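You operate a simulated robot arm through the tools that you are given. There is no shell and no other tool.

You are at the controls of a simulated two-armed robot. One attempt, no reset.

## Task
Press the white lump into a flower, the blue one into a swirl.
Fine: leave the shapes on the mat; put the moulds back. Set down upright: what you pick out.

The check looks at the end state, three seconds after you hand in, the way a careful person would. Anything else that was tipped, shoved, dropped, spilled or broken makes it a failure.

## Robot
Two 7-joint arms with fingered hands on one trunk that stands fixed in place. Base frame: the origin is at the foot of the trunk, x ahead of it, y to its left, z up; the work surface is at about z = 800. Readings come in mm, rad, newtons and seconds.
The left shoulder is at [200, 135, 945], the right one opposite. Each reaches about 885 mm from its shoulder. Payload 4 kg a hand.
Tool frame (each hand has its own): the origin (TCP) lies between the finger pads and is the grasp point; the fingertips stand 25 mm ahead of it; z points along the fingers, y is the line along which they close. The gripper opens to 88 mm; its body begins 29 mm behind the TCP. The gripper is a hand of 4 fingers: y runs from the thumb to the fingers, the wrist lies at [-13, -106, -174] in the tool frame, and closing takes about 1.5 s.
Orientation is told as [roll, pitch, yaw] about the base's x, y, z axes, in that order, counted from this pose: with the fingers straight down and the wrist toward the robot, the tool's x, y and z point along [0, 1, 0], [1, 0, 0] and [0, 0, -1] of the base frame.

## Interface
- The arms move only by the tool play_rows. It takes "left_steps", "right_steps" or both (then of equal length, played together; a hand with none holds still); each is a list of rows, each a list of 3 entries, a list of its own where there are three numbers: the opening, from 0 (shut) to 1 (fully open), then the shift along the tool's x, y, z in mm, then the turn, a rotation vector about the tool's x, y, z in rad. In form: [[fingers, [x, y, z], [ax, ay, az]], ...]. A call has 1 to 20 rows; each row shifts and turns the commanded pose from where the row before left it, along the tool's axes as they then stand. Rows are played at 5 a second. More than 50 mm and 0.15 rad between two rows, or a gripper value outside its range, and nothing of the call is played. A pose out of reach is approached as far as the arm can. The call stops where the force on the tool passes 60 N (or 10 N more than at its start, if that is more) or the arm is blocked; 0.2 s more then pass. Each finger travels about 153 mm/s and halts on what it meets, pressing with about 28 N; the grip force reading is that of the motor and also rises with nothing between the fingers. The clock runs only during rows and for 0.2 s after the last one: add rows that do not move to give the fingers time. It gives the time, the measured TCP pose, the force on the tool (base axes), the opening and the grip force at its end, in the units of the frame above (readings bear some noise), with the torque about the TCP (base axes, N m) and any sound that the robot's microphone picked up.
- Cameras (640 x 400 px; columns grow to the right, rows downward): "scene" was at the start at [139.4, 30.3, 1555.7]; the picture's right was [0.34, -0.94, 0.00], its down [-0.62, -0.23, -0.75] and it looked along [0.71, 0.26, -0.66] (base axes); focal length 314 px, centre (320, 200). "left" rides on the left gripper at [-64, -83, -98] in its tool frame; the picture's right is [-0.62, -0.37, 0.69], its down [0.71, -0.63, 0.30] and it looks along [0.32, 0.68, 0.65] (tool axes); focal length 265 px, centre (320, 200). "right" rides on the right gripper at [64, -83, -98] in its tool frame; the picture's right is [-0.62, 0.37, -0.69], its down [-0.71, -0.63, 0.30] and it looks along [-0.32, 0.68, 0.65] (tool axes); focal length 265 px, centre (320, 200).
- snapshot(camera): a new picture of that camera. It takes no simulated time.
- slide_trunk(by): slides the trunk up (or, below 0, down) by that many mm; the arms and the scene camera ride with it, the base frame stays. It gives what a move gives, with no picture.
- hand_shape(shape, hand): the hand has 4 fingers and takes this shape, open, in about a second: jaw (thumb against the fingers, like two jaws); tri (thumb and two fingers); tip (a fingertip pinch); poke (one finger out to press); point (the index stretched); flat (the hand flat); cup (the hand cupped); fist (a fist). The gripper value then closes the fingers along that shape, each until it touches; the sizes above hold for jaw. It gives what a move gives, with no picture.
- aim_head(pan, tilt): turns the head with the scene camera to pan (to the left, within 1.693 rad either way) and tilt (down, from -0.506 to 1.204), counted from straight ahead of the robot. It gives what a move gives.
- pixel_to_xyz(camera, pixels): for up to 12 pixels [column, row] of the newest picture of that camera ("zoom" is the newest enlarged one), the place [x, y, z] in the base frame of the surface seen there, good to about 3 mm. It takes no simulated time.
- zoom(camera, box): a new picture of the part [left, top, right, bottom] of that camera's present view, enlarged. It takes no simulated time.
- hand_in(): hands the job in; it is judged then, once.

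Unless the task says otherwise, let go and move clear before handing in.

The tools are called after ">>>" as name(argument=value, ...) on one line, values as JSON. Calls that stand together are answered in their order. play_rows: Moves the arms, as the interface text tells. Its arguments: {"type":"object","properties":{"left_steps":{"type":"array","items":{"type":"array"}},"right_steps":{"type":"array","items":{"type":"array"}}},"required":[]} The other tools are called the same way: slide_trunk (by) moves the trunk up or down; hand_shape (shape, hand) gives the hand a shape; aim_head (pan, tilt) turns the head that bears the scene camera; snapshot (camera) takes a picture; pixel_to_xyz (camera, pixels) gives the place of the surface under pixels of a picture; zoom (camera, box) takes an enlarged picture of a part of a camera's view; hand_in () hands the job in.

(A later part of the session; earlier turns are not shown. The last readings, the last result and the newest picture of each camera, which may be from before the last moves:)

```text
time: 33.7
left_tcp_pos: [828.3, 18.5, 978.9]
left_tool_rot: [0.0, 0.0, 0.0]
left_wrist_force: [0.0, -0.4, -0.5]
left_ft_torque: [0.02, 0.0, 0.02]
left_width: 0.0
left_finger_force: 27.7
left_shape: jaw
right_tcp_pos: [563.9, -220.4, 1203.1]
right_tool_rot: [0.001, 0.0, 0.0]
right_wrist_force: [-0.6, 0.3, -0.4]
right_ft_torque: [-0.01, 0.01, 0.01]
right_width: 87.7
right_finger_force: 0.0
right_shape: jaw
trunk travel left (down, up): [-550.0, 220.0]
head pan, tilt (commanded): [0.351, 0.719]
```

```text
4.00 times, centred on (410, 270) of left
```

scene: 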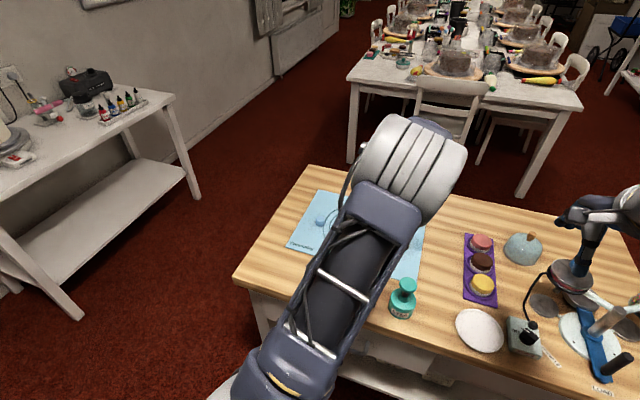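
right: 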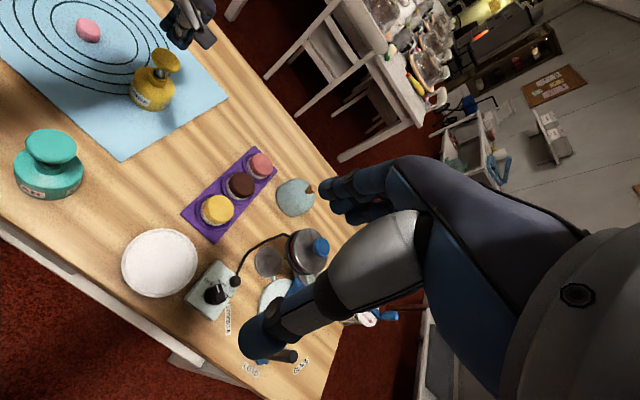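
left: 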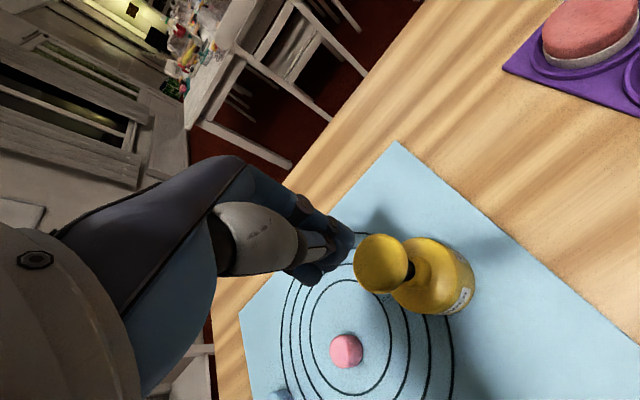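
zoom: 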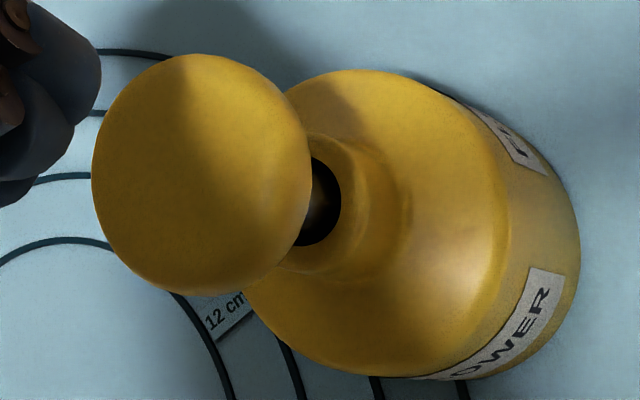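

The fingertips sit at z≈959 spanning y 6–44, and the knob is centred at (829,20). I'll shift −5 in y to centre the tips, lower to contact, then press.

>>> play_rows(left_steps=[[0, [-5, 0, 0], [0, 0, 0]], [0, [0, 0, 15], [0, 0, 0]], [0, [0, 0, 15], [0, 0, 0]], [0, [0, 0, 4], [0, 0, 0]], [0, [0, 0, 0], [0, 0, 0]]])

>>> play_rows(left_steps=[[0, [0, 0, 3], [0, 0, 0]], [0, [0, 0, 3], [0, 0, 0]], [0, [0, 0, 0], [0, 0, 0]]])

>>> play_rows(left_steps=[[0, [0, 0, 3], [0, 0, 0]], [0, [0, 0, 0], [0, 0, 0]]])

>>> zoom(camera="left", box=[240, 170, 480, 340])

>>> zoom(camera="right", box=[110, 10, 214, 110])

```text
time: 34.9
left_tcp_pos: [829.5, 14.2, 945.3]
left_tool_rot: [-0.001, -0.001, 0.001]
left_wrist_force: [-0.1, 0.2, 0.0]
left_ft_torque: [0.01, 0.01, 0.01]
left_width: 0.0
left_finger_force: 28.5
left_shape: jaw
right_tcp_pos: [564.7, -221.3, 1205.3]
right_tool_rot: [0.002, 0.001, -0.001]
right_wrist_force: [-0.1, -0.9, -0.6]
right_ft_torque: [-0.03, 0.01, -0.02]
right_width: 87.5
right_finger_force: 0.0
right_shape: jaw
trunk travel left (down, up): [-550.0, 220.0]
head pan, tilt (commanded): [0.351, 0.719]
```

```text
time: 35.7
left_tcp_pos: [829.7, 13.8, 939.7]
left_tool_rot: [0.0, -0.001, 0.001]
left_wrist_force: [2.1, 0.2, 5.8]
left_ft_torque: [0.02, -0.05, 0.01]
left_width: 0.0
left_finger_force: 28.4
left_shape: jaw
right_tcp_pos: [563.5, -221.3, 1205.1]
right_tool_rot: [0.001, 0.001, 0.0]
right_wrist_force: [-0.4, 0.5, -1.4]
right_ft_torque: [0.01, 0.0, 0.02]
right_width: 87.9
right_finger_force: 0.1
right_shape: jaw
trunk travel left (down, up): [-550.0, 220.0]
head pan, tilt (commanded): [0.351, 0.719]
```

```text
time: 36.3
left_tcp_pos: [829.4, 13.6, 936.4]
left_tool_rot: [0.001, -0.002, 0.0]
left_wrist_force: [2.0, 0.0, 13.1]
left_ft_torque: [0.02, -0.06, -0.05]
left_width: 0.0
left_finger_force: 27.8
left_shape: jaw
right_tcp_pos: [563.2, -220.9, 1205.0]
right_tool_rot: [0.001, 0.001, 0.001]
right_wrist_force: [-1.1, -0.5, -0.1]
right_ft_torque: [0.02, -0.02, -0.04]
right_width: 87.8
right_finger_force: 0.1
right_shape: jaw
trunk travel left (down, up): [-550.0, 220.0]
head pan, tilt (commanded): [0.351, 0.719]
```

```text
2.35 times, centred on (360, 255) of left
```

zoom: 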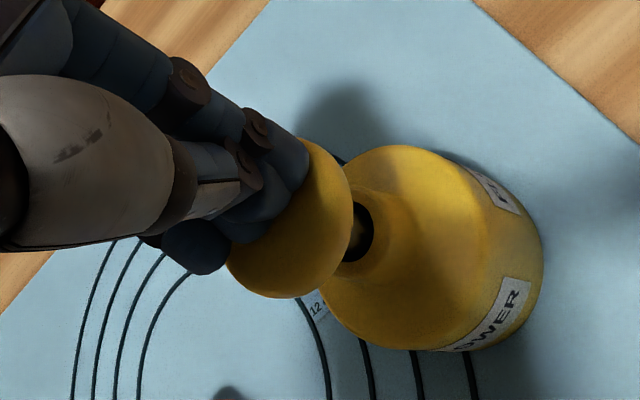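

```text
4.00 times, centred on (162, 60) of right
```

zoom: 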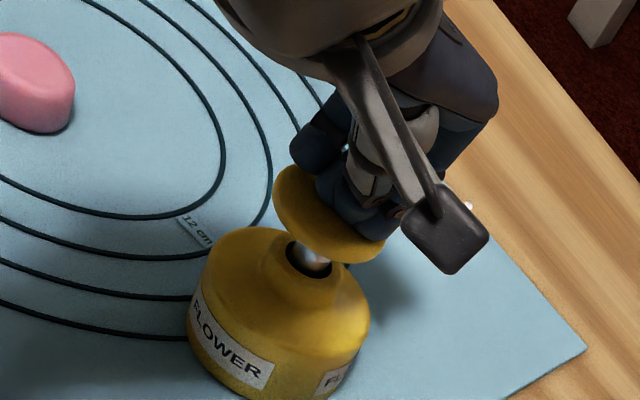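

Contact is good: 13 N vertical, only about 2 N lateral, with the pressure centre near (831,15) on the knob. I'll keep pressing down.

>>> play_rows(left_steps=[[0, [0, 0, 3], [0, 0, 0]], [0, [0, 0, 3], [0, 0, 0]], [0, [0, 0, 0], [0, 0, 0]]])

>>> zoom(camera="left", box=[240, 170, 480, 340])

>>> zoom(camera="right", box=[110, 10, 214, 110])

```text
time: 37.1
left_tcp_pos: [828.7, 14.9, 930.1]
left_tool_rot: [0.001, -0.001, 0.001]
left_wrist_force: [2.7, 0.3, 17.1]
left_ft_torque: [-0.04, -0.04, -0.02]
left_width: 0.0
left_finger_force: 27.8
left_shape: jaw
right_tcp_pos: [563.5, -221.2, 1204.1]
right_tool_rot: [0.001, 0.001, 0.0]
right_wrist_force: [0.5, -1.5, 0.1]
right_ft_torque: [0.0, 0.02, 0.01]
right_width: 87.6
right_finger_force: 0.1
right_shape: jaw
trunk travel left (down, up): [-550.0, 220.0]
head pan, tilt (commanded): [0.351, 0.719]
```

```text
2.35 times, centred on (360, 255) of left
```

zoom: 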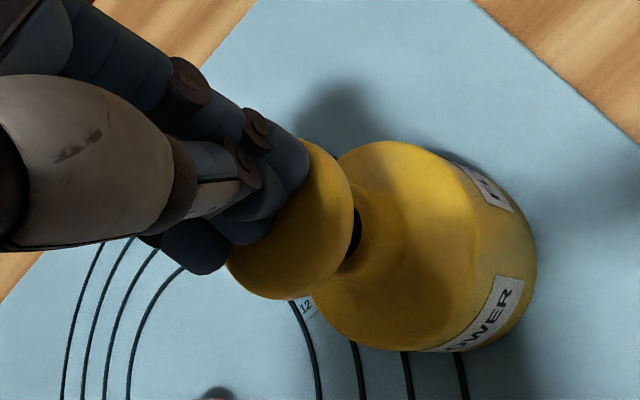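

```text
4.00 times, centred on (162, 60) of right
```

zoom: 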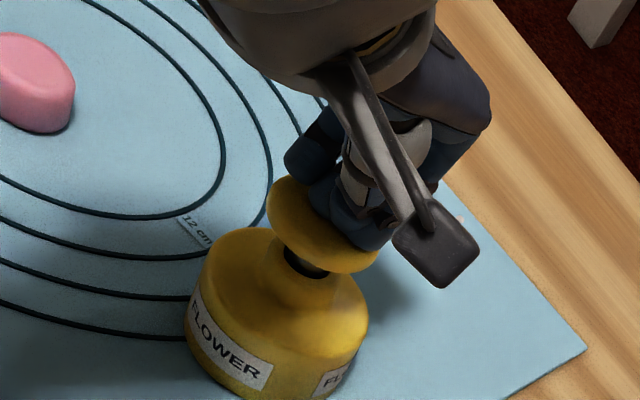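

The plunger is going down smoothly (17 N at about 9 mm) and the body isn't moving. I'll continue.

>>> play_rows(left_steps=[[0, [0, 0, 3], [0, 0, 0]], [0, [0, 0, 3], [0, 0, 0]], [0, [0, 0, 3], [0, 0, 0]], [0, [0, 0, 0], [0, 0, 0]]])

>>> zoom(camera="left", box=[240, 170, 480, 340])

>>> zoom(camera="right", box=[110, 10, 214, 110])

```text
time: 38.1
left_tcp_pos: [829.7, 13.8, 923.8]
left_tool_rot: [-0.001, -0.006, 0.001]
left_wrist_force: [3.5, -0.1, 28.4]
left_ft_torque: [-0.01, -0.1, -0.04]
left_width: 0.2
left_finger_force: 27.6
left_shape: jaw
right_tcp_pos: [564.3, -221.8, 1203.1]
right_tool_rot: [-0.002, 0.0, -0.001]
right_wrist_force: [-0.7, -0.1, 0.1]
right_ft_torque: [0.05, 0.01, 0.01]
right_width: 87.5
right_finger_force: 0.2
right_shape: jaw
trunk travel left (down, up): [-550.0, 220.0]
head pan, tilt (commanded): [0.351, 0.719]
```

```text
2.35 times, centred on (360, 255) of left
```

zoom: 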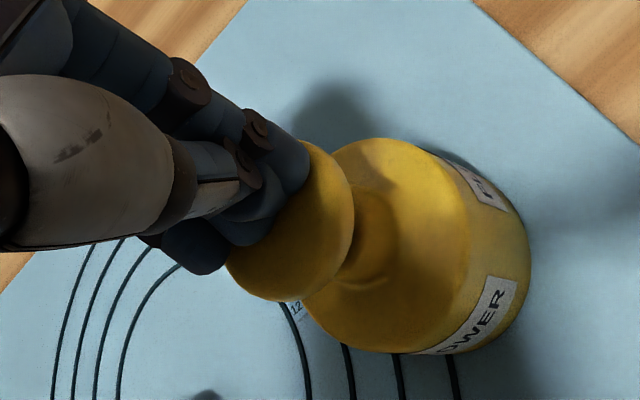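

```text
4.00 times, centred on (162, 60) of right
```

zoom: 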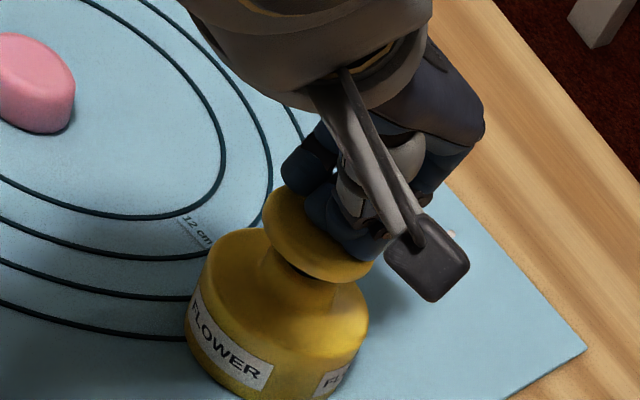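

28 N at about 16 mm of travel, and everything is still upright. I'll press further toward the end stop.

>>> play_rows(left_steps=[[0, [0, 0, 3], [0, 0, 0]], [0, [0, 0, 3], [0, 0, 0]], [0, [0, 0, 0], [0, 0, 0]], [0, [0, 0, 0], [0, 0, 0]]])

>>> zoom(camera="left", box=[240, 170, 480, 340])

>>> zoom(camera="right", box=[110, 10, 214, 110])

```text
time: 39.1
left_tcp_pos: [831.0, 14.2, 923.3]
left_tool_rot: [-0.002, -0.013, 0.001]
left_wrist_force: [-5.8, 2.2, 53.0]
left_ft_torque: [-0.04, 0.11, -0.01]
left_width: 0.1
left_finger_force: 27.8
left_shape: jaw
right_tcp_pos: [564.2, -221.6, 1205.9]
right_tool_rot: [0.0, -0.001, 0.001]
right_wrist_force: [0.5, 0.1, 0.5]
right_ft_torque: [0.01, 0.0, 0.05]
right_width: 87.4
right_finger_force: 0.0
right_shape: jaw
trunk travel left (down, up): [-550.0, 220.0]
head pan, tilt (commanded): [0.351, 0.719]
```

```text
2.35 times, centred on (360, 255) of left
```

zoom: 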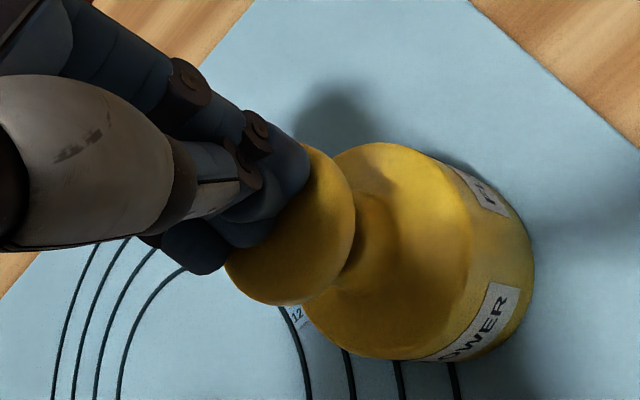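

```text
4.00 times, centred on (162, 60) of right
```

zoom: 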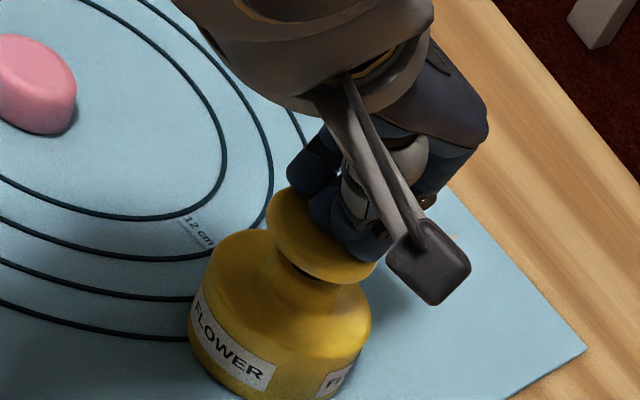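

The force jumped to 53 N with no further travel, so the plunger has bottomed out. I'll hold briefly, then back off slowly.

>>> play_rows(left_steps=[[0, [0, 0, -2], [0, 0, 0]], [0, [0, 0, 0], [0, 0, 0]], [0, [0, 0, 0], [0, 0, 0]], [0, [0, 0, -3], [0, 0, 0]], [0, [0, 0, -3], [0, 0, 0]], [0, [0, 0, -3], [0, 0, 0]], [0, [0, 0, -4], [0, 0, 0]], [0, [0, 0, -5], [0, 0, 0]], [0, [0, 0, -10], [0, 0, 0]], [0, [0, 0, -20], [0, 0, 0]], [0, [0, 0, 0], [0, 0, 0]]])

>>> snapshot(camera="left")

>>> snapshot(camera="right")

>>> zoom(camera="right", box=[110, 10, 214, 110])

>>> zoom(camera="left", box=[340, 220, 480, 320])

```text
time: 41.5
left_tcp_pos: [831.0, 15.4, 966.1]
left_tool_rot: [0.002, 0.001, 0.0]
left_wrist_force: [-0.5, -0.4, -0.1]
left_ft_torque: [0.02, 0.01, 0.02]
left_width: 0.0
left_finger_force: 27.7
left_shape: jaw
right_tcp_pos: [564.4, -220.7, 1204.3]
right_tool_rot: [0.0, 0.001, 0.0]
right_wrist_force: [-0.8, -0.7, 0.2]
right_ft_torque: [-0.02, 0.0, 0.02]
right_width: 87.6
right_finger_force: 0.1
right_shape: jaw
trunk travel left (down, up): [-550.0, 220.0]
head pan, tilt (commanded): [0.351, 0.719]
```

```text
taken
```

left: 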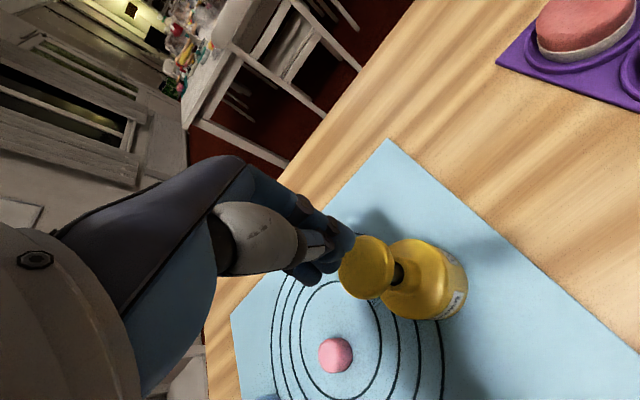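

```text
taken
```

right: 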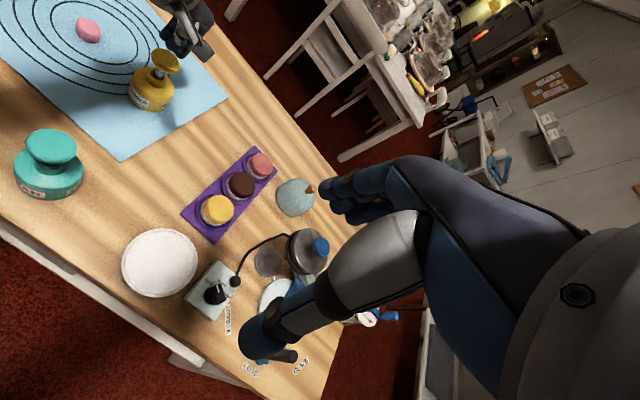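

```text
4.00 times, centred on (162, 60) of right
```

zoom: 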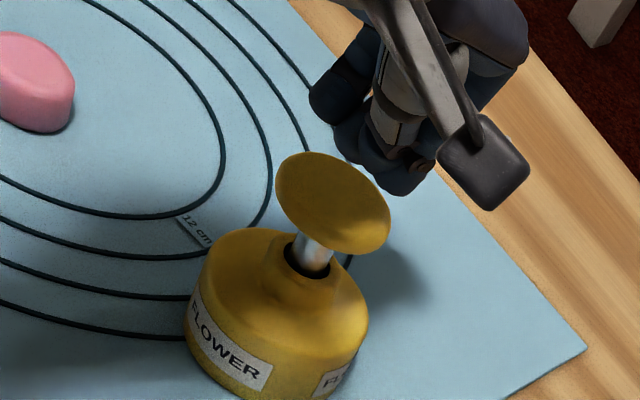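

```text
4.00 times, centred on (410, 270) of left
```

zoom: 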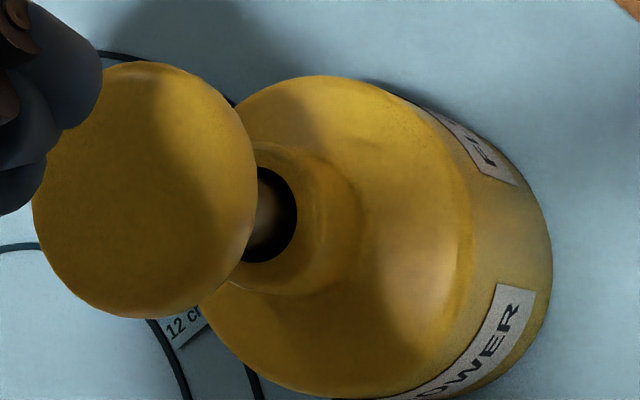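

The plunger sprang back and the mould hasn't moved: knob at about (829.5,21). I'll regrip the knob with the hand pitched −0.15, the pose it hung straight in, then lift to inspect the result.

>>> play_rows(left_steps=[[0, [0, 0, -40], [0, 0, 0]], [0.5, [0, 0, 0], [-0.05, 0, 0]], [1, [0, 0, 0], [-0.05, 0, 0]], [1, [0, 0, 0], [-0.05, 0, 0]], [1, [0, 0, 0], [0, 0, 0]], [1, [0, 0, 0], [0, 0, 0]], [1, [4, -1.3, -0.2], [0, 0, 0]], [1, [0, 0, 0], [0, 0, 0]]])

>>> snapshot(camera="left")

>>> zoom(camera="left", box=[360, 220, 520, 330])

```text
time: 43.3
left_tcp_pos: [828.1, 18.9, 1004.3]
left_tool_rot: [0.001, -0.15, 0.001]
left_wrist_force: [0.6, -0.4, -0.6]
left_ft_torque: [-0.02, 0.01, 0.0]
left_width: 88.3
left_finger_force: 0.1
left_shape: jaw
right_tcp_pos: [565.0, -220.5, 1203.3]
right_tool_rot: [0.0, -0.001, 0.001]
right_wrist_force: [-1.1, -0.6, -0.2]
right_ft_torque: [-0.03, 0.0, -0.02]
right_width: 87.7
right_finger_force: 0.1
right_shape: jaw
trunk travel left (down, up): [-550.0, 220.0]
head pan, tilt (commanded): [0.351, 0.719]
```

```text
taken
```

left: 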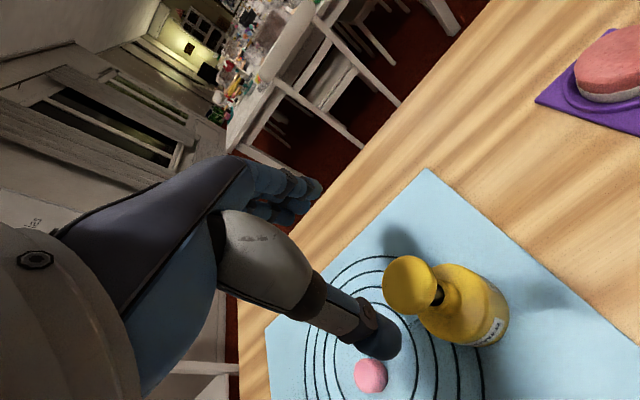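

```text
3.64 times, centred on (440, 275) of left
```

zoom: 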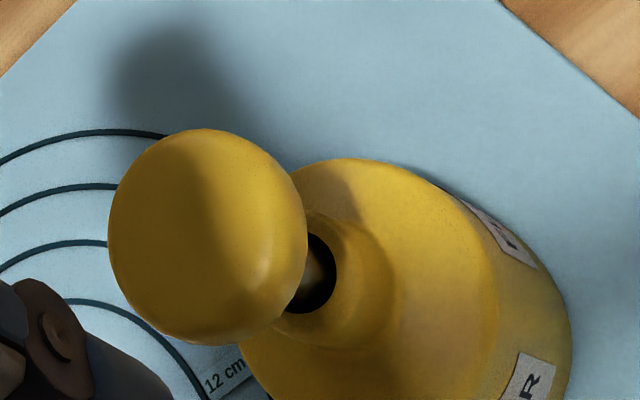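

The hand is above the knob at pitch −0.15. I'll lower to the release pose (TCP z≈904) and close gradually.

>>> play_rows(left_steps=[[1, [0.5, -3.2, 29.7], [0, 0, 0]], [1, [0, -4, 29.7], [0, 0, 0]], [1, [0, -3.7, 24.7], [0, 0, 0]], [1, [0, -2.2, 14.8], [0, 0, 0]], [1, [0, 0, 0], [0, 0, 0]]])

>>> play_rows(left_steps=[[0.7, [0, 0, 0], [0, 0, 0]], [0.55, [0, 0, 0], [0, 0, 0]], [0.48, [0, 0, 0], [0, 0, 0]], [0.44, [0, 0, 0], [0, 0, 0]], [0.4, [0, 0, 0], [0, 0, 0]], [0.36, [0, 0, 0], [0, 0, 0]], [0.32, [0, 0, 0], [0, 0, 0]], [0.28, [0, 0, 0], [0, 0, 0]], [0.25, [0, 0, 0], [0, 0, 0]], [0.25, [0, 0, 0], [0, 0, 0]]])

>>> snapshot(camera="left")

>>> zoom(camera="left", box=[270, 180, 510, 350])

>>> zoom(camera="right", box=[110, 10, 214, 110])

```text
time: 44.5
left_tcp_pos: [829.6, 19.9, 905.0]
left_tool_rot: [0.0, -0.15, 0.001]
left_wrist_force: [0.5, 0.2, -0.6]
left_ft_torque: [-0.03, 0.02, -0.02]
left_width: 87.9
left_finger_force: 0.0
left_shape: jaw
right_tcp_pos: [564.5, -221.3, 1204.2]
right_tool_rot: [-0.002, -0.001, 0.001]
right_wrist_force: [0.2, -0.6, -0.1]
right_ft_torque: [0.05, 0.01, 0.0]
right_width: 87.7
right_finger_force: 0.1
right_shape: jaw
trunk travel left (down, up): [-550.0, 220.0]
head pan, tilt (commanded): [0.351, 0.719]
```

```text
time: 46.7
left_tcp_pos: [829.6, 19.2, 904.1]
left_tool_rot: [-0.001, -0.15, 0.0]
left_wrist_force: [-0.1, 0.0, 0.4]
left_ft_torque: [0.03, -0.01, 0.0]
left_width: 22.8
left_finger_force: 0.1
left_shape: jaw
right_tcp_pos: [564.2, -220.5, 1204.8]
right_tool_rot: [0.0, -0.001, 0.0]
right_wrist_force: [-0.5, 0.0, 0.2]
right_ft_torque: [0.0, -0.02, 0.02]
right_width: 87.5
right_finger_force: 0.0
right_shape: jaw
trunk travel left (down, up): [-550.0, 220.0]
head pan, tilt (commanded): [0.351, 0.719]
```

```text
taken
```

left: 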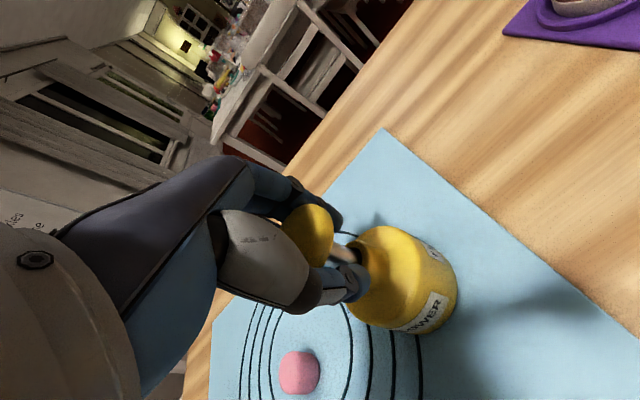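

```text
2.35 times, centred on (390, 265) of left
```

zoom: 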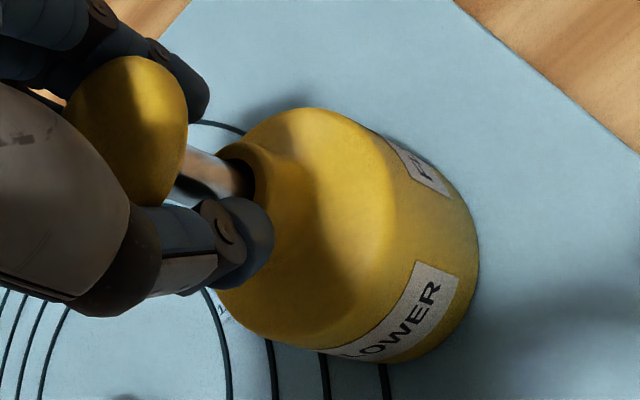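

```text
4.00 times, centred on (162, 60) of right
```

zoom: 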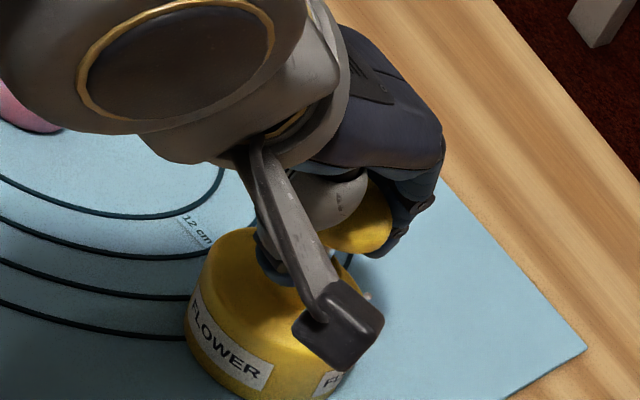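

Width 22.8 with no grip force, so the fingers are now under the knob around the rod without contact. I'll close further until they bite.

>>> play_rows(left_steps=[[0.22, [0, 0, 0], [0, 0, 0]], [0.18, [0, 0, 0], [0, 0, 0]], [0.14, [0, 0, 0], [0, 0, 0]], [0.1, [0, 0, 0], [0, 0, 0]], [0.07, [0, 0, 0], [0, 0, 0]], [0.04, [0, 0, 0], [0, 0, 0]], [0.04, [0, 0, 0], [0, 0, 0]]])

>>> zoom(camera="left", box=[270, 180, 510, 350])

>>> zoom(camera="right", box=[110, 10, 214, 110])

```text
time: 48.3
left_tcp_pos: [830.2, 19.9, 904.4]
left_tool_rot: [0.001, -0.149, -0.001]
left_wrist_force: [0.5, 0.2, -0.2]
left_ft_torque: [-0.01, 0.0, 0.01]
left_width: 22.1
left_finger_force: 27.9
left_shape: jaw
right_tcp_pos: [564.5, -220.9, 1204.3]
right_tool_rot: [0.0, 0.0, 0.001]
right_wrist_force: [0.5, -0.5, -0.8]
right_ft_torque: [-0.03, 0.0, -0.03]
right_width: 87.8
right_finger_force: 0.2
right_shape: jaw
trunk travel left (down, up): [-550.0, 220.0]
head pan, tilt (commanded): [0.351, 0.719]
```

```text
2.35 times, centred on (390, 265) of left
```

zoom: 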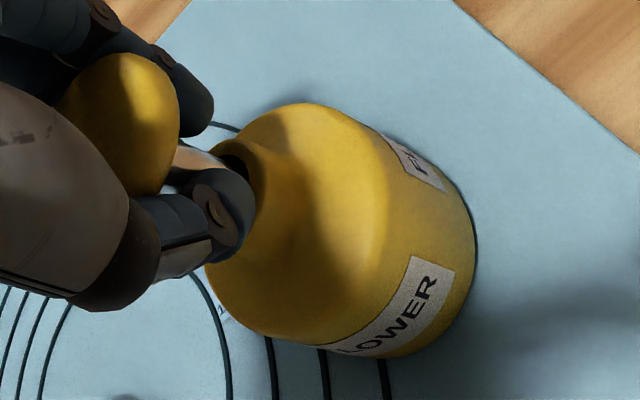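

```text
4.00 times, centred on (162, 60) of right
```

zoom: 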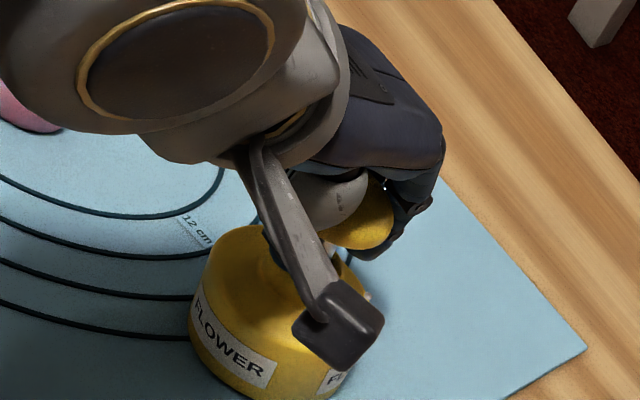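

The grip holds (28 N, width 22). I'll lift straight up slowly.

>>> play_rows(left_steps=[[0.04, [0, 0.45, -3], [0, 0, 0]], [0.04, [0, 0.6, -4], [0, 0, 0]], [0.04, [0, 0.75, -5], [0, 0, 0]], [0.04, [0, 1.5, -9.9], [0, 0, 0]], [0.04, [0, 1.5, -9.9], [0, 0, 0]], [0.04, [0, 1.5, -9.9], [0, 0, 0]], [0.04, [0, 1.5, -9.9], [0, 0, 0]], [0.04, [0, 1.5, -9.9], [0, 0, 0]], [0.04, [0, 1.5, -9.9], [0, 0, 0]], [0.04, [0, 0, 0], [0, 0, 0]]])

>>> snapshot(camera="right")

>>> zoom(camera="right", box=[110, 10, 214, 110])

>>> snapshot(camera="left")

>>> snapshot(camera="scene")

```text
time: 50.5
left_tcp_pos: [829.9, 19.0, 977.3]
left_tool_rot: [0.001, -0.15, 0.001]
left_wrist_force: [-0.3, 0.9, -0.9]
left_ft_torque: [0.01, 0.01, 0.01]
left_width: 22.1
left_finger_force: 28.4
left_shape: jaw
right_tcp_pos: [565.8, -221.0, 1202.1]
right_tool_rot: [0.002, -0.001, 0.0]
right_wrist_force: [0.7, 0.2, 0.0]
right_ft_torque: [-0.01, -0.05, -0.02]
right_width: 87.6
right_finger_force: 0.0
right_shape: jaw
trunk travel left (down, up): [-550.0, 220.0]
head pan, tilt (commanded): [0.351, 0.719]
```

```text
taken
```

right: 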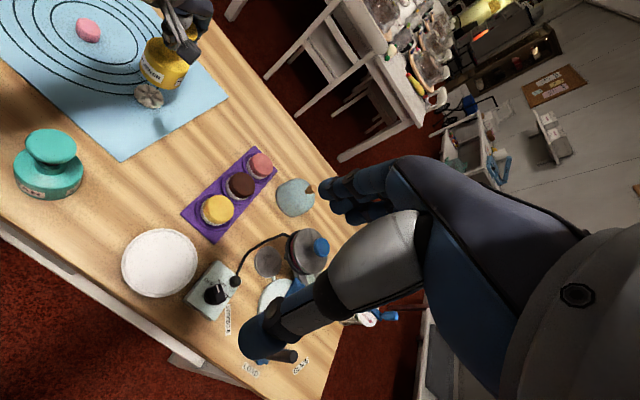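

```text
4.00 times, centred on (162, 60) of right
```

zoom: 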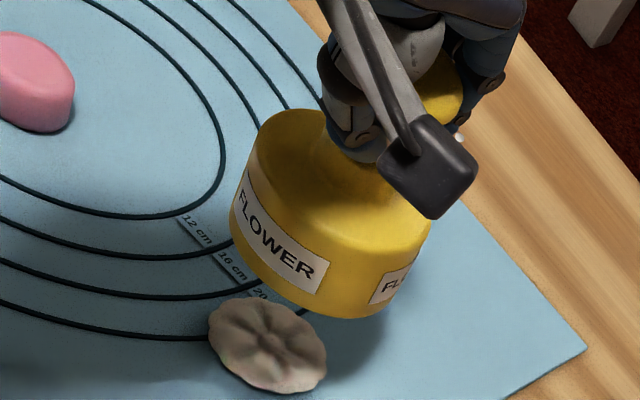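

```text
taken
```

left: 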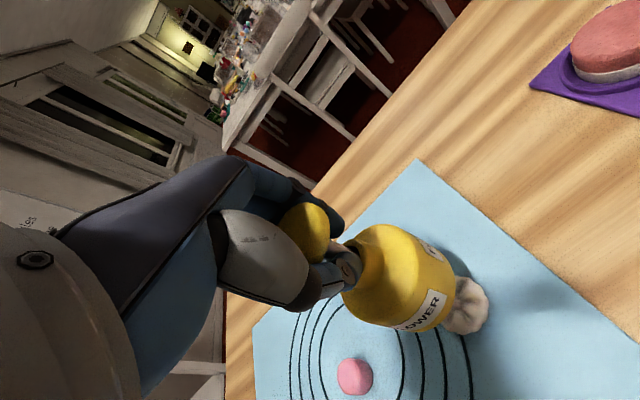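

```text
taken
```

scene: 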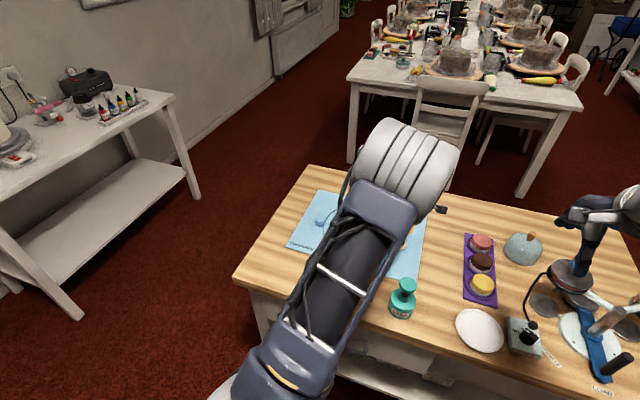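

A crisp white flower sits on the mat (right zoom (268,345)). Next I'll return the yellow mould to (632.5,331.5), after checking how it hangs relative to the TCP.

>>> pixel_to_xyz(camera="left", pixels=[[450, 290], [440, 315], [420, 329], [448, 268], [428, 293], [406, 315], [432, 248], [416, 238], [436, 272], [446, 300], [308, 220], [320, 240]])

>>> pixel_to_xyz(camera="right", pixels=[[141, 66], [145, 72], [150, 78], [156, 83], [162, 86], [168, 88], [175, 88], [180, 86], [148, 42], [155, 50], [165, 58], [178, 64]])

>>> zoom(camera="left", box=[270, 180, 510, 350])

```text
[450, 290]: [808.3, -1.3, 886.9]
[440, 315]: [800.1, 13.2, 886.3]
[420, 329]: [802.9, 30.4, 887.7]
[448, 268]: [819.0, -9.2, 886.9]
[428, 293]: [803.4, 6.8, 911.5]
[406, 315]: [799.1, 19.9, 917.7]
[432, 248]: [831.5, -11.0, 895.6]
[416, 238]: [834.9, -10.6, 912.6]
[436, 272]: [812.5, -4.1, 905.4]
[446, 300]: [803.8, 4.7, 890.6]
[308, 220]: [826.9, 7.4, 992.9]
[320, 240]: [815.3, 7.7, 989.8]
```

```text
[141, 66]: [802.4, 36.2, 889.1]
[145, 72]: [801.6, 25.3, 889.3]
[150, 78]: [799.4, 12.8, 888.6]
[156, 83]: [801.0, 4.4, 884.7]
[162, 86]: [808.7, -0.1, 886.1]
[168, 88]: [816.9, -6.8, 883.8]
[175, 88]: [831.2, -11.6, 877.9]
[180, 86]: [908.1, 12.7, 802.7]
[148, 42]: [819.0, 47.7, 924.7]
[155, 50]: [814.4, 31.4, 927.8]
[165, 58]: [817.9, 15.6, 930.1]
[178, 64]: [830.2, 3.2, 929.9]
```

```text
2.35 times, centred on (390, 265) of left
```

zoom: 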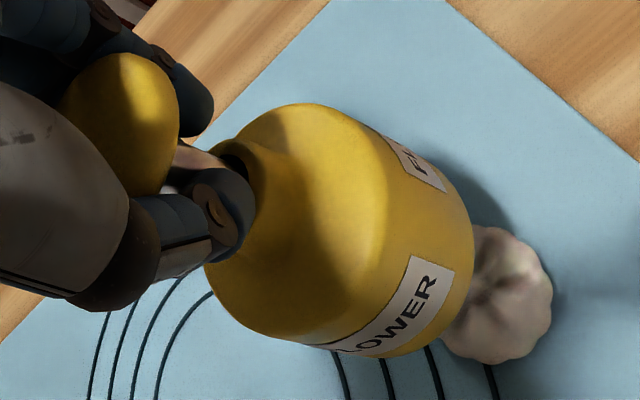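

The axis sits close to the TCP. I'll take a tighter zoom to check whether the rim is tilted about x before carrying it.

>>> zoom(camera="right", box=[132, 30, 196, 94])

```text
6.25 times, centred on (164, 62) of right
```

zoom: 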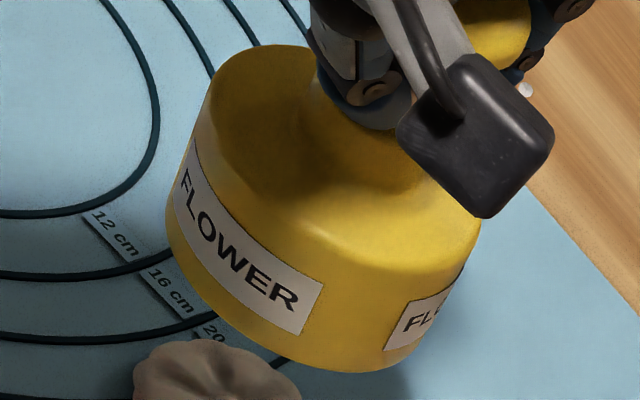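

I'll probe along that rim and along the shoulder.

>>> pixel_to_xyz(camera="zoom", pixels=[[170, 225], [182, 262], [202, 293], [232, 323], [266, 346], [300, 360], [340, 367], [375, 365], [402, 352], [210, 110], [460, 250], [330, 240]])

>>> pixel_to_xyz(camera="zoom", pixels=[[205, 130], [195, 170], [185, 200], [470, 245], [455, 285], [440, 310], [425, 330], [240, 130], [300, 160], [380, 210], [440, 230], [270, 70]])

```text
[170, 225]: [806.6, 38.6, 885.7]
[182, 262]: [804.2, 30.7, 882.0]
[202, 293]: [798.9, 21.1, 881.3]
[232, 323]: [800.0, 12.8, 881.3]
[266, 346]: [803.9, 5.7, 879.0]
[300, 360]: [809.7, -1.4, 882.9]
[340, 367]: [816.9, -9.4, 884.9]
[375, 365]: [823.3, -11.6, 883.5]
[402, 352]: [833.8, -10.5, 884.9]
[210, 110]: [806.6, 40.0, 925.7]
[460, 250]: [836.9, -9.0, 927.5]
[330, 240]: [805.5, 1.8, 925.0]
```

```text
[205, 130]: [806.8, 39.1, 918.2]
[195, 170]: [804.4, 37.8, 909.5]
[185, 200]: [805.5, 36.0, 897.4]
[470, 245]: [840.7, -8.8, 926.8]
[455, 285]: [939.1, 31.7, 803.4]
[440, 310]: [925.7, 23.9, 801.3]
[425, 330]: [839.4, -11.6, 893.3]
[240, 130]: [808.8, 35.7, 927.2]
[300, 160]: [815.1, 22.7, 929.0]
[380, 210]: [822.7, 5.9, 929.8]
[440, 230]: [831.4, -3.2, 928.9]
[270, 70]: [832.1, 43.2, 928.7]
```

The rim is level (z 879–886) and the axis is at about (829.2,18.5). I'll carry the mould back above its original spot at (632.5,331.5).

>>> play_rows(left_steps=[[0.04, [0, 1.5, -9.9], [0, 0, 0]], [0.04, [15, -9.3, -1.4], [0, 0, 0]], [0.04, [28, -17.4, -2.6], [0, 0, 0]], [0.04, [30, -18.6, -2.8], [0, 0, 0]], [0.04, [30, -18.6, -2.8], [0, 0, 0]], [0.04, [30, -18.6, -2.8], [0, 0, 0]], [0.04, [30, -18.6, -2.8], [0, 0, 0]], [0.04, [30, -18.6, -2.8], [0, 0, 0]], [0.04, [30, -18.6, -2.8], [0, 0, 0]], [0.04, [30, -18.6, -2.8], [0, 0, 0]], [0.04, [30, -18.6, -2.8], [0, 0, 0]], [0.04, [20, -12.4, -1.9], [0, 0, 0]], [0.04, [10, -6.2, -0.9], [0, 0, 0]], [0.04, [0, 0, 0], [0, 0, 0]], [0.04, [0, 0, 0], [0, 0, 0]]])

>>> snapshot(camera="left")

>>> snapshot(camera="scene")

>>> snapshot(camera="right")

```text
time: 53.7
left_tcp_pos: [634.2, 332.3, 987.9]
left_tool_rot: [-0.001, -0.15, 0.0]
left_wrist_force: [-0.3, 0.6, -1.7]
left_ft_torque: [-0.01, 0.01, -0.02]
left_width: 22.2
left_finger_force: 28.2
left_shape: jaw
right_tcp_pos: [565.2, -220.0, 1204.3]
right_tool_rot: [0.0, 0.0, 0.001]
right_wrist_force: [0.1, 0.4, 0.1]
right_ft_torque: [-0.01, 0.01, 0.0]
right_width: 87.5
right_finger_force: 0.1
right_shape: jaw
trunk travel left (down, up): [-550.0, 220.0]
head pan, tilt (commanded): [0.351, 0.719]
```

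```text
taken
```

left: 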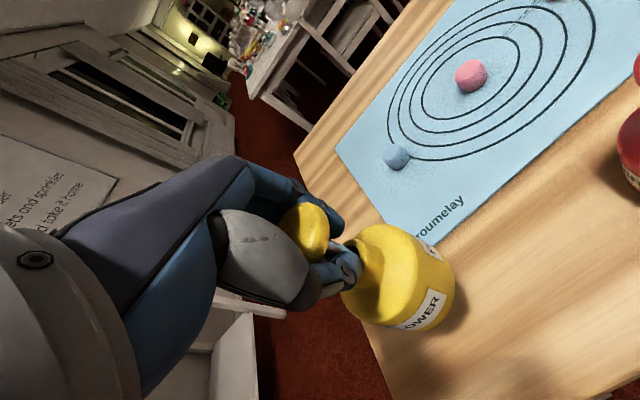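

```text
taken
```

scene: 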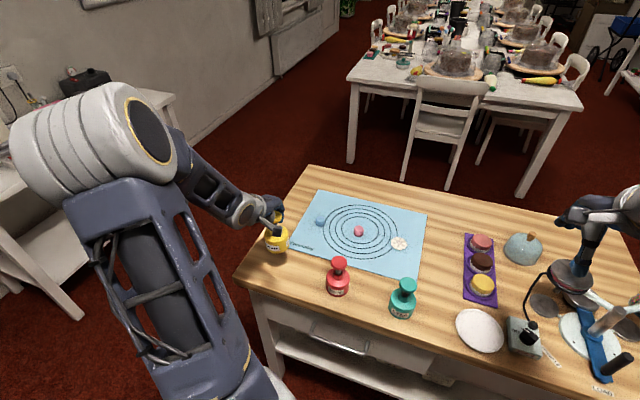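

```text
taken
```

right: 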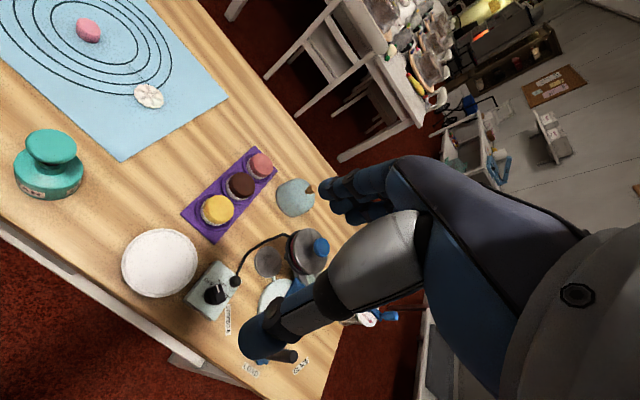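

The flower stays on the mat and the mould is above its home spot (axis about (633.5,331.8)). I'll lower 80 mm, then continue in small steps until contact.

>>> play_rows(left_steps=[[0.04, [0, -4, 19.8], [0, 0, 0]], [0.04, [0, -3, 19.8], [0, 0, 0]], [0.04, [0, -3, 19.8], [0, 0, 0]], [0.04, [0, -2.2, 14.8], [0, 0, 0]], [0.04, [0, -0.75, 4.9], [0, 0, 0]], [0.04, [0, 0, 0], [0, 0, 0]]])

>>> play_rows(left_steps=[[0.04, [0, -0.3, 2], [0, 0, 0]], [0.04, [0, -0.3, 2], [0, 0, 0]], [0.04, [0, -0.3, 2], [0, 0, 0]], [0.04, [0, 0, 0], [0, 0, 0]]])

>>> zoom(camera="scene", box=[230, 180, 330, 280])

>>> zoom(camera="left", box=[270, 180, 510, 350])

```text
time: 55.1
left_tcp_pos: [634.0, 331.7, 907.9]
left_tool_rot: [0.002, -0.15, 0.001]
left_wrist_force: [0.4, 0.4, -2.6]
left_ft_torque: [-0.03, 0.06, 0.04]
left_width: 22.0
left_finger_force: 28.4
left_shape: jaw
right_tcp_pos: [564.1, -220.5, 1204.1]
right_tool_rot: [-0.001, 0.0, 0.0]
right_wrist_force: [0.5, -0.2, 0.0]
right_ft_torque: [-0.01, -0.02, 0.0]
right_width: 87.7
right_finger_force: 0.1
right_shape: jaw
trunk travel left (down, up): [-550.0, 220.0]
head pan, tilt (commanded): [0.351, 0.719]
```

```text
time: 56.1
left_tcp_pos: [633.0, 332.3, 901.7]
left_tool_rot: [0.001, -0.151, 0.0]
left_wrist_force: [0.2, 0.0, -1.1]
left_ft_torque: [0.01, 0.0, 0.01]
left_width: 22.1
left_finger_force: 27.8
left_shape: jaw
right_tcp_pos: [565.2, -221.0, 1204.4]
right_tool_rot: [-0.001, 0.001, 0.0]
right_wrist_force: [-0.1, -0.3, 0.1]
right_ft_torque: [0.0, 0.02, 0.04]
right_width: 87.5
right_finger_force: 0.1
right_shape: jaw
trunk travel left (down, up): [-550.0, 220.0]
head pan, tilt (commanded): [0.351, 0.719]
```

```text
4.00 times, centred on (280, 230) of scene
```

zoom: 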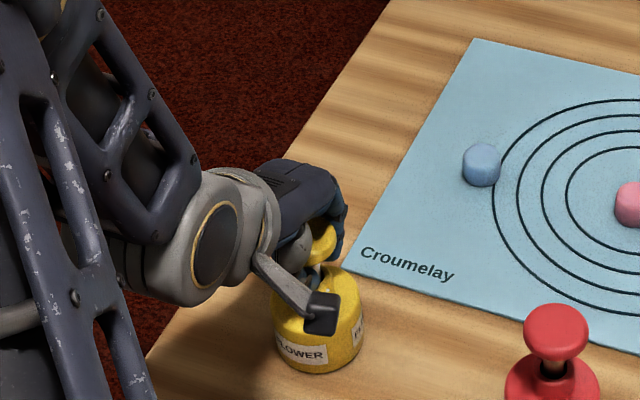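

```text
2.35 times, centred on (390, 265) of left
```

zoom: 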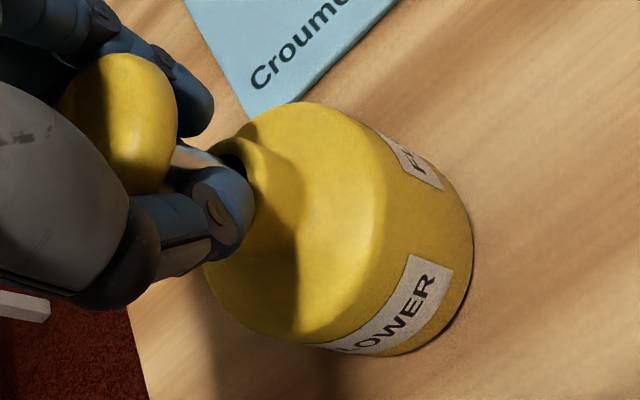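

It's nearly down, still hanging at about −1 N. I'll continue in 1.5 mm steps.

>>> play_rows(left_steps=[[0.04, [0, -0.2, 1.5], [0, 0, 0]], [0.04, [0, -0.2, 1.5], [0, 0, 0]], [0.04, [0, 0, 0], [0, 0, 0]]])

>>> play_rows(left_steps=[[0.04, [0, -0.2, 1.5], [0, 0, 0]], [0.04, [0, 0, 0], [0, 0, 0]], [0.04, [0, 0, 0], [0, 0, 0]]])

>>> zoom(camera="left", box=[270, 180, 510, 350])

```text
time: 56.9
left_tcp_pos: [633.3, 332.3, 899.3]
left_tool_rot: [-0.001, -0.149, 0.0]
left_wrist_force: [0.2, -1.3, 1.2]
left_ft_torque: [0.01, 0.01, 0.02]
left_width: 22.3
left_finger_force: 28.1
left_shape: jaw
right_tcp_pos: [564.8, -221.6, 1204.6]
right_tool_rot: [-0.001, 0.0, 0.0]
right_wrist_force: [-0.4, -0.6, -0.7]
right_ft_torque: [0.03, -0.01, -0.01]
right_width: 87.4
right_finger_force: 0.0
right_shape: jaw
trunk travel left (down, up): [-550.0, 220.0]
head pan, tilt (commanded): [0.351, 0.719]
```

```text
time: 57.7
left_tcp_pos: [632.2, 331.9, 896.4]
left_tool_rot: [0.001, -0.15, 0.001]
left_wrist_force: [0.2, -1.4, 1.2]
left_ft_torque: [0.0, 0.0, 0.01]
left_width: 22.3
left_finger_force: 28.3
left_shape: jaw
right_tcp_pos: [564.9, -221.4, 1202.9]
right_tool_rot: [0.0, -0.002, -0.001]
right_wrist_force: [-0.2, 0.4, -0.2]
right_ft_torque: [0.0, 0.01, -0.03]
right_width: 87.8
right_finger_force: 0.1
right_shape: jaw
trunk travel left (down, up): [-550.0, 220.0]
head pan, tilt (commanded): [0.351, 0.719]
```

```text
2.35 times, centred on (390, 265) of left
```

zoom: 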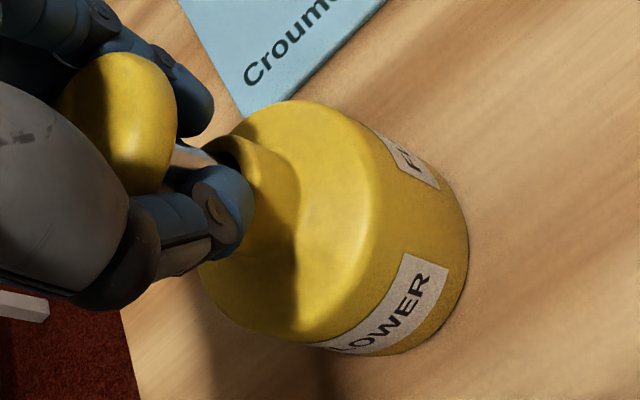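

It's resting on the table (+1.2 N). I'll open gradually and rise clear.

>>> play_rows(left_steps=[[0.12, [0, 0, 0], [0, 0, 0]], [0.2, [0, 0, 0], [0, 0, 0]], [0.28, [0, 0, 0], [0, 0, 0]], [0.36, [0, 0, 0], [0, 0, 0]], [0.46, [0, 0, 0], [0, 0, 0]], [0.6, [0, 0, 0], [0, 0, 0]], [0.8, [0, 0, 0], [0, 0, 0]], [1, [0, 0, 0], [0, 0, 0]], [1, [0, 0, 0], [0, 0, 0]]])

>>> play_rows(left_steps=[[1, [0, 1.5, -9.9], [0, 0, 0]], [1, [0, 3, -19.8], [0, 0, 0]], [1, [0, 4.5, -29.7], [0, 0, 0]], [1, [0, 4.5, -29.7], [0, 0, 0]], [1, [0, 4.5, -29.7], [0, 0, 0]], [1, [0, 0, 0], [0, 0, 0]]])

>>> snapshot(camera="left")

>>> snapshot(camera="scene")

```text
time: 59.7
left_tcp_pos: [633.4, 332.2, 898.0]
left_tool_rot: [0.0, -0.15, 0.0]
left_wrist_force: [0.4, 0.4, 1.3]
left_ft_torque: [0.03, 0.03, -0.01]
left_width: 87.9
left_finger_force: 0.0
left_shape: jaw
right_tcp_pos: [564.2, -222.0, 1204.7]
right_tool_rot: [0.002, 0.0, 0.0]
right_wrist_force: [0.0, -0.1, -0.5]
right_ft_torque: [0.01, 0.01, -0.01]
right_width: 87.5
right_finger_force: 0.1
right_shape: jaw
trunk travel left (down, up): [-550.0, 220.0]
head pan, tilt (commanded): [0.351, 0.719]
```

```text
time: 61.1
left_tcp_pos: [634.5, 331.8, 1017.1]
left_tool_rot: [0.0, -0.151, 0.0]
left_wrist_force: [-0.4, -0.2, 0.1]
left_ft_torque: [-0.01, 0.05, 0.02]
left_width: 88.0
left_finger_force: 0.0
left_shape: jaw
right_tcp_pos: [564.1, -221.2, 1203.5]
right_tool_rot: [0.0, -0.001, 0.0]
right_wrist_force: [0.4, -0.2, -0.3]
right_ft_torque: [0.02, 0.04, -0.01]
right_width: 87.5
right_finger_force: 0.0
right_shape: jaw
trunk travel left (down, up): [-550.0, 220.0]
head pan, tilt (commanded): [0.351, 0.719]
```

```text
taken
```

left: 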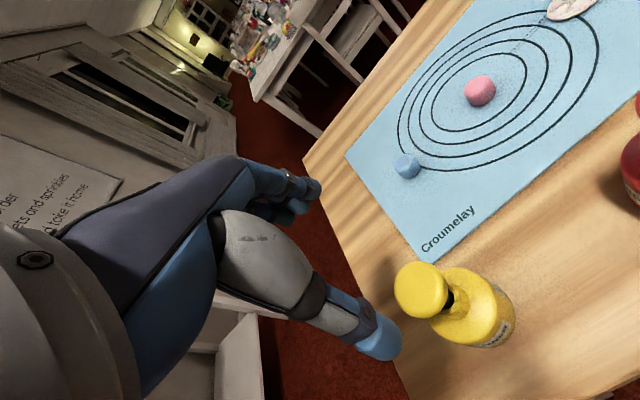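

```text
taken
```

scene: 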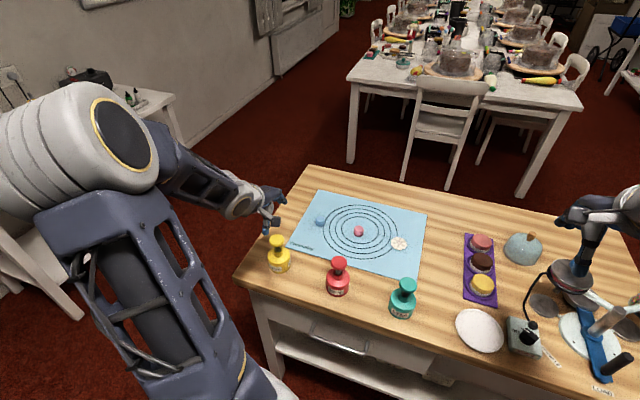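

Yellow is back at its original spot (279,255) in the scene view, and the flower is on the mat. Next I'll move over the red SWIRL mould near (619.5,151.5).

>>> play_rows(left_steps=[[1, [-30, -2.8, 1.6], [0, 0, 0]], [1, [-40, -3.7, 2.1], [0, 0, 0]], [1, [-40, -3.7, 2.1], [0, 0, 0]], [1, [-40, -3.7, 2.1], [0, 0, 0]], [1, [-30, -2.8, 1.6], [0, 0, 0]], [1, [0, 0, 0], [0, 0, 0]], [1, [0, 0, 0], [0, 0, 0]]])

>>> snapshot(camera="left")

>>> zoom(camera="left", box=[360, 230, 520, 340])

>>> snapshot(camera="scene")

```text
time: 62.7
left_tcp_pos: [619.3, 151.8, 1004.0]
left_tool_rot: [-0.001, -0.149, 0.0]
left_wrist_force: [-0.5, 0.5, -0.1]
left_ft_torque: [-0.02, -0.01, -0.02]
left_width: 88.0
left_finger_force: 0.0
left_shape: jaw
right_tcp_pos: [565.5, -221.3, 1204.0]
right_tool_rot: [-0.001, 0.0, 0.001]
right_wrist_force: [-0.1, 0.3, -0.6]
right_ft_torque: [-0.04, 0.0, 0.01]
right_width: 87.7
right_finger_force: 0.0
right_shape: jaw
trunk travel left (down, up): [-550.0, 220.0]
head pan, tilt (commanded): [0.351, 0.719]
```

```text
taken
```

left: 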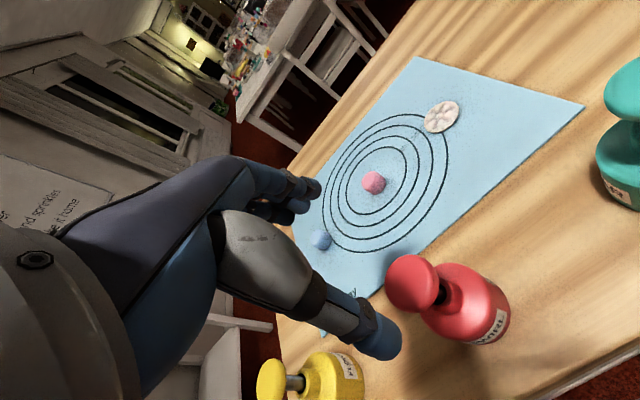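

```text
3.64 times, centred on (440, 285) of left
```

zoom: 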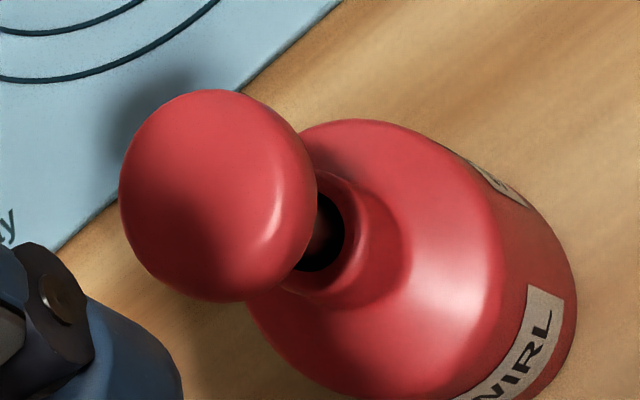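

```text
taken
```

scene: 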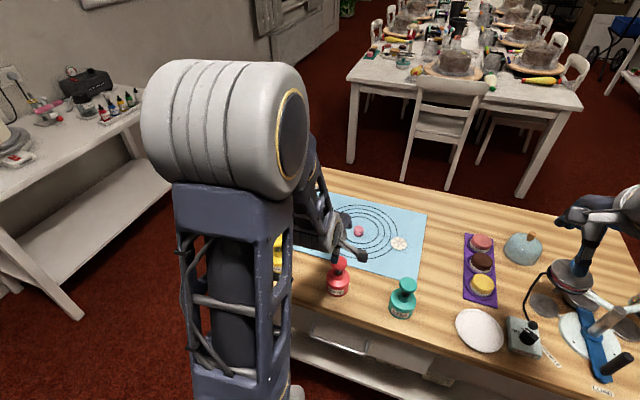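

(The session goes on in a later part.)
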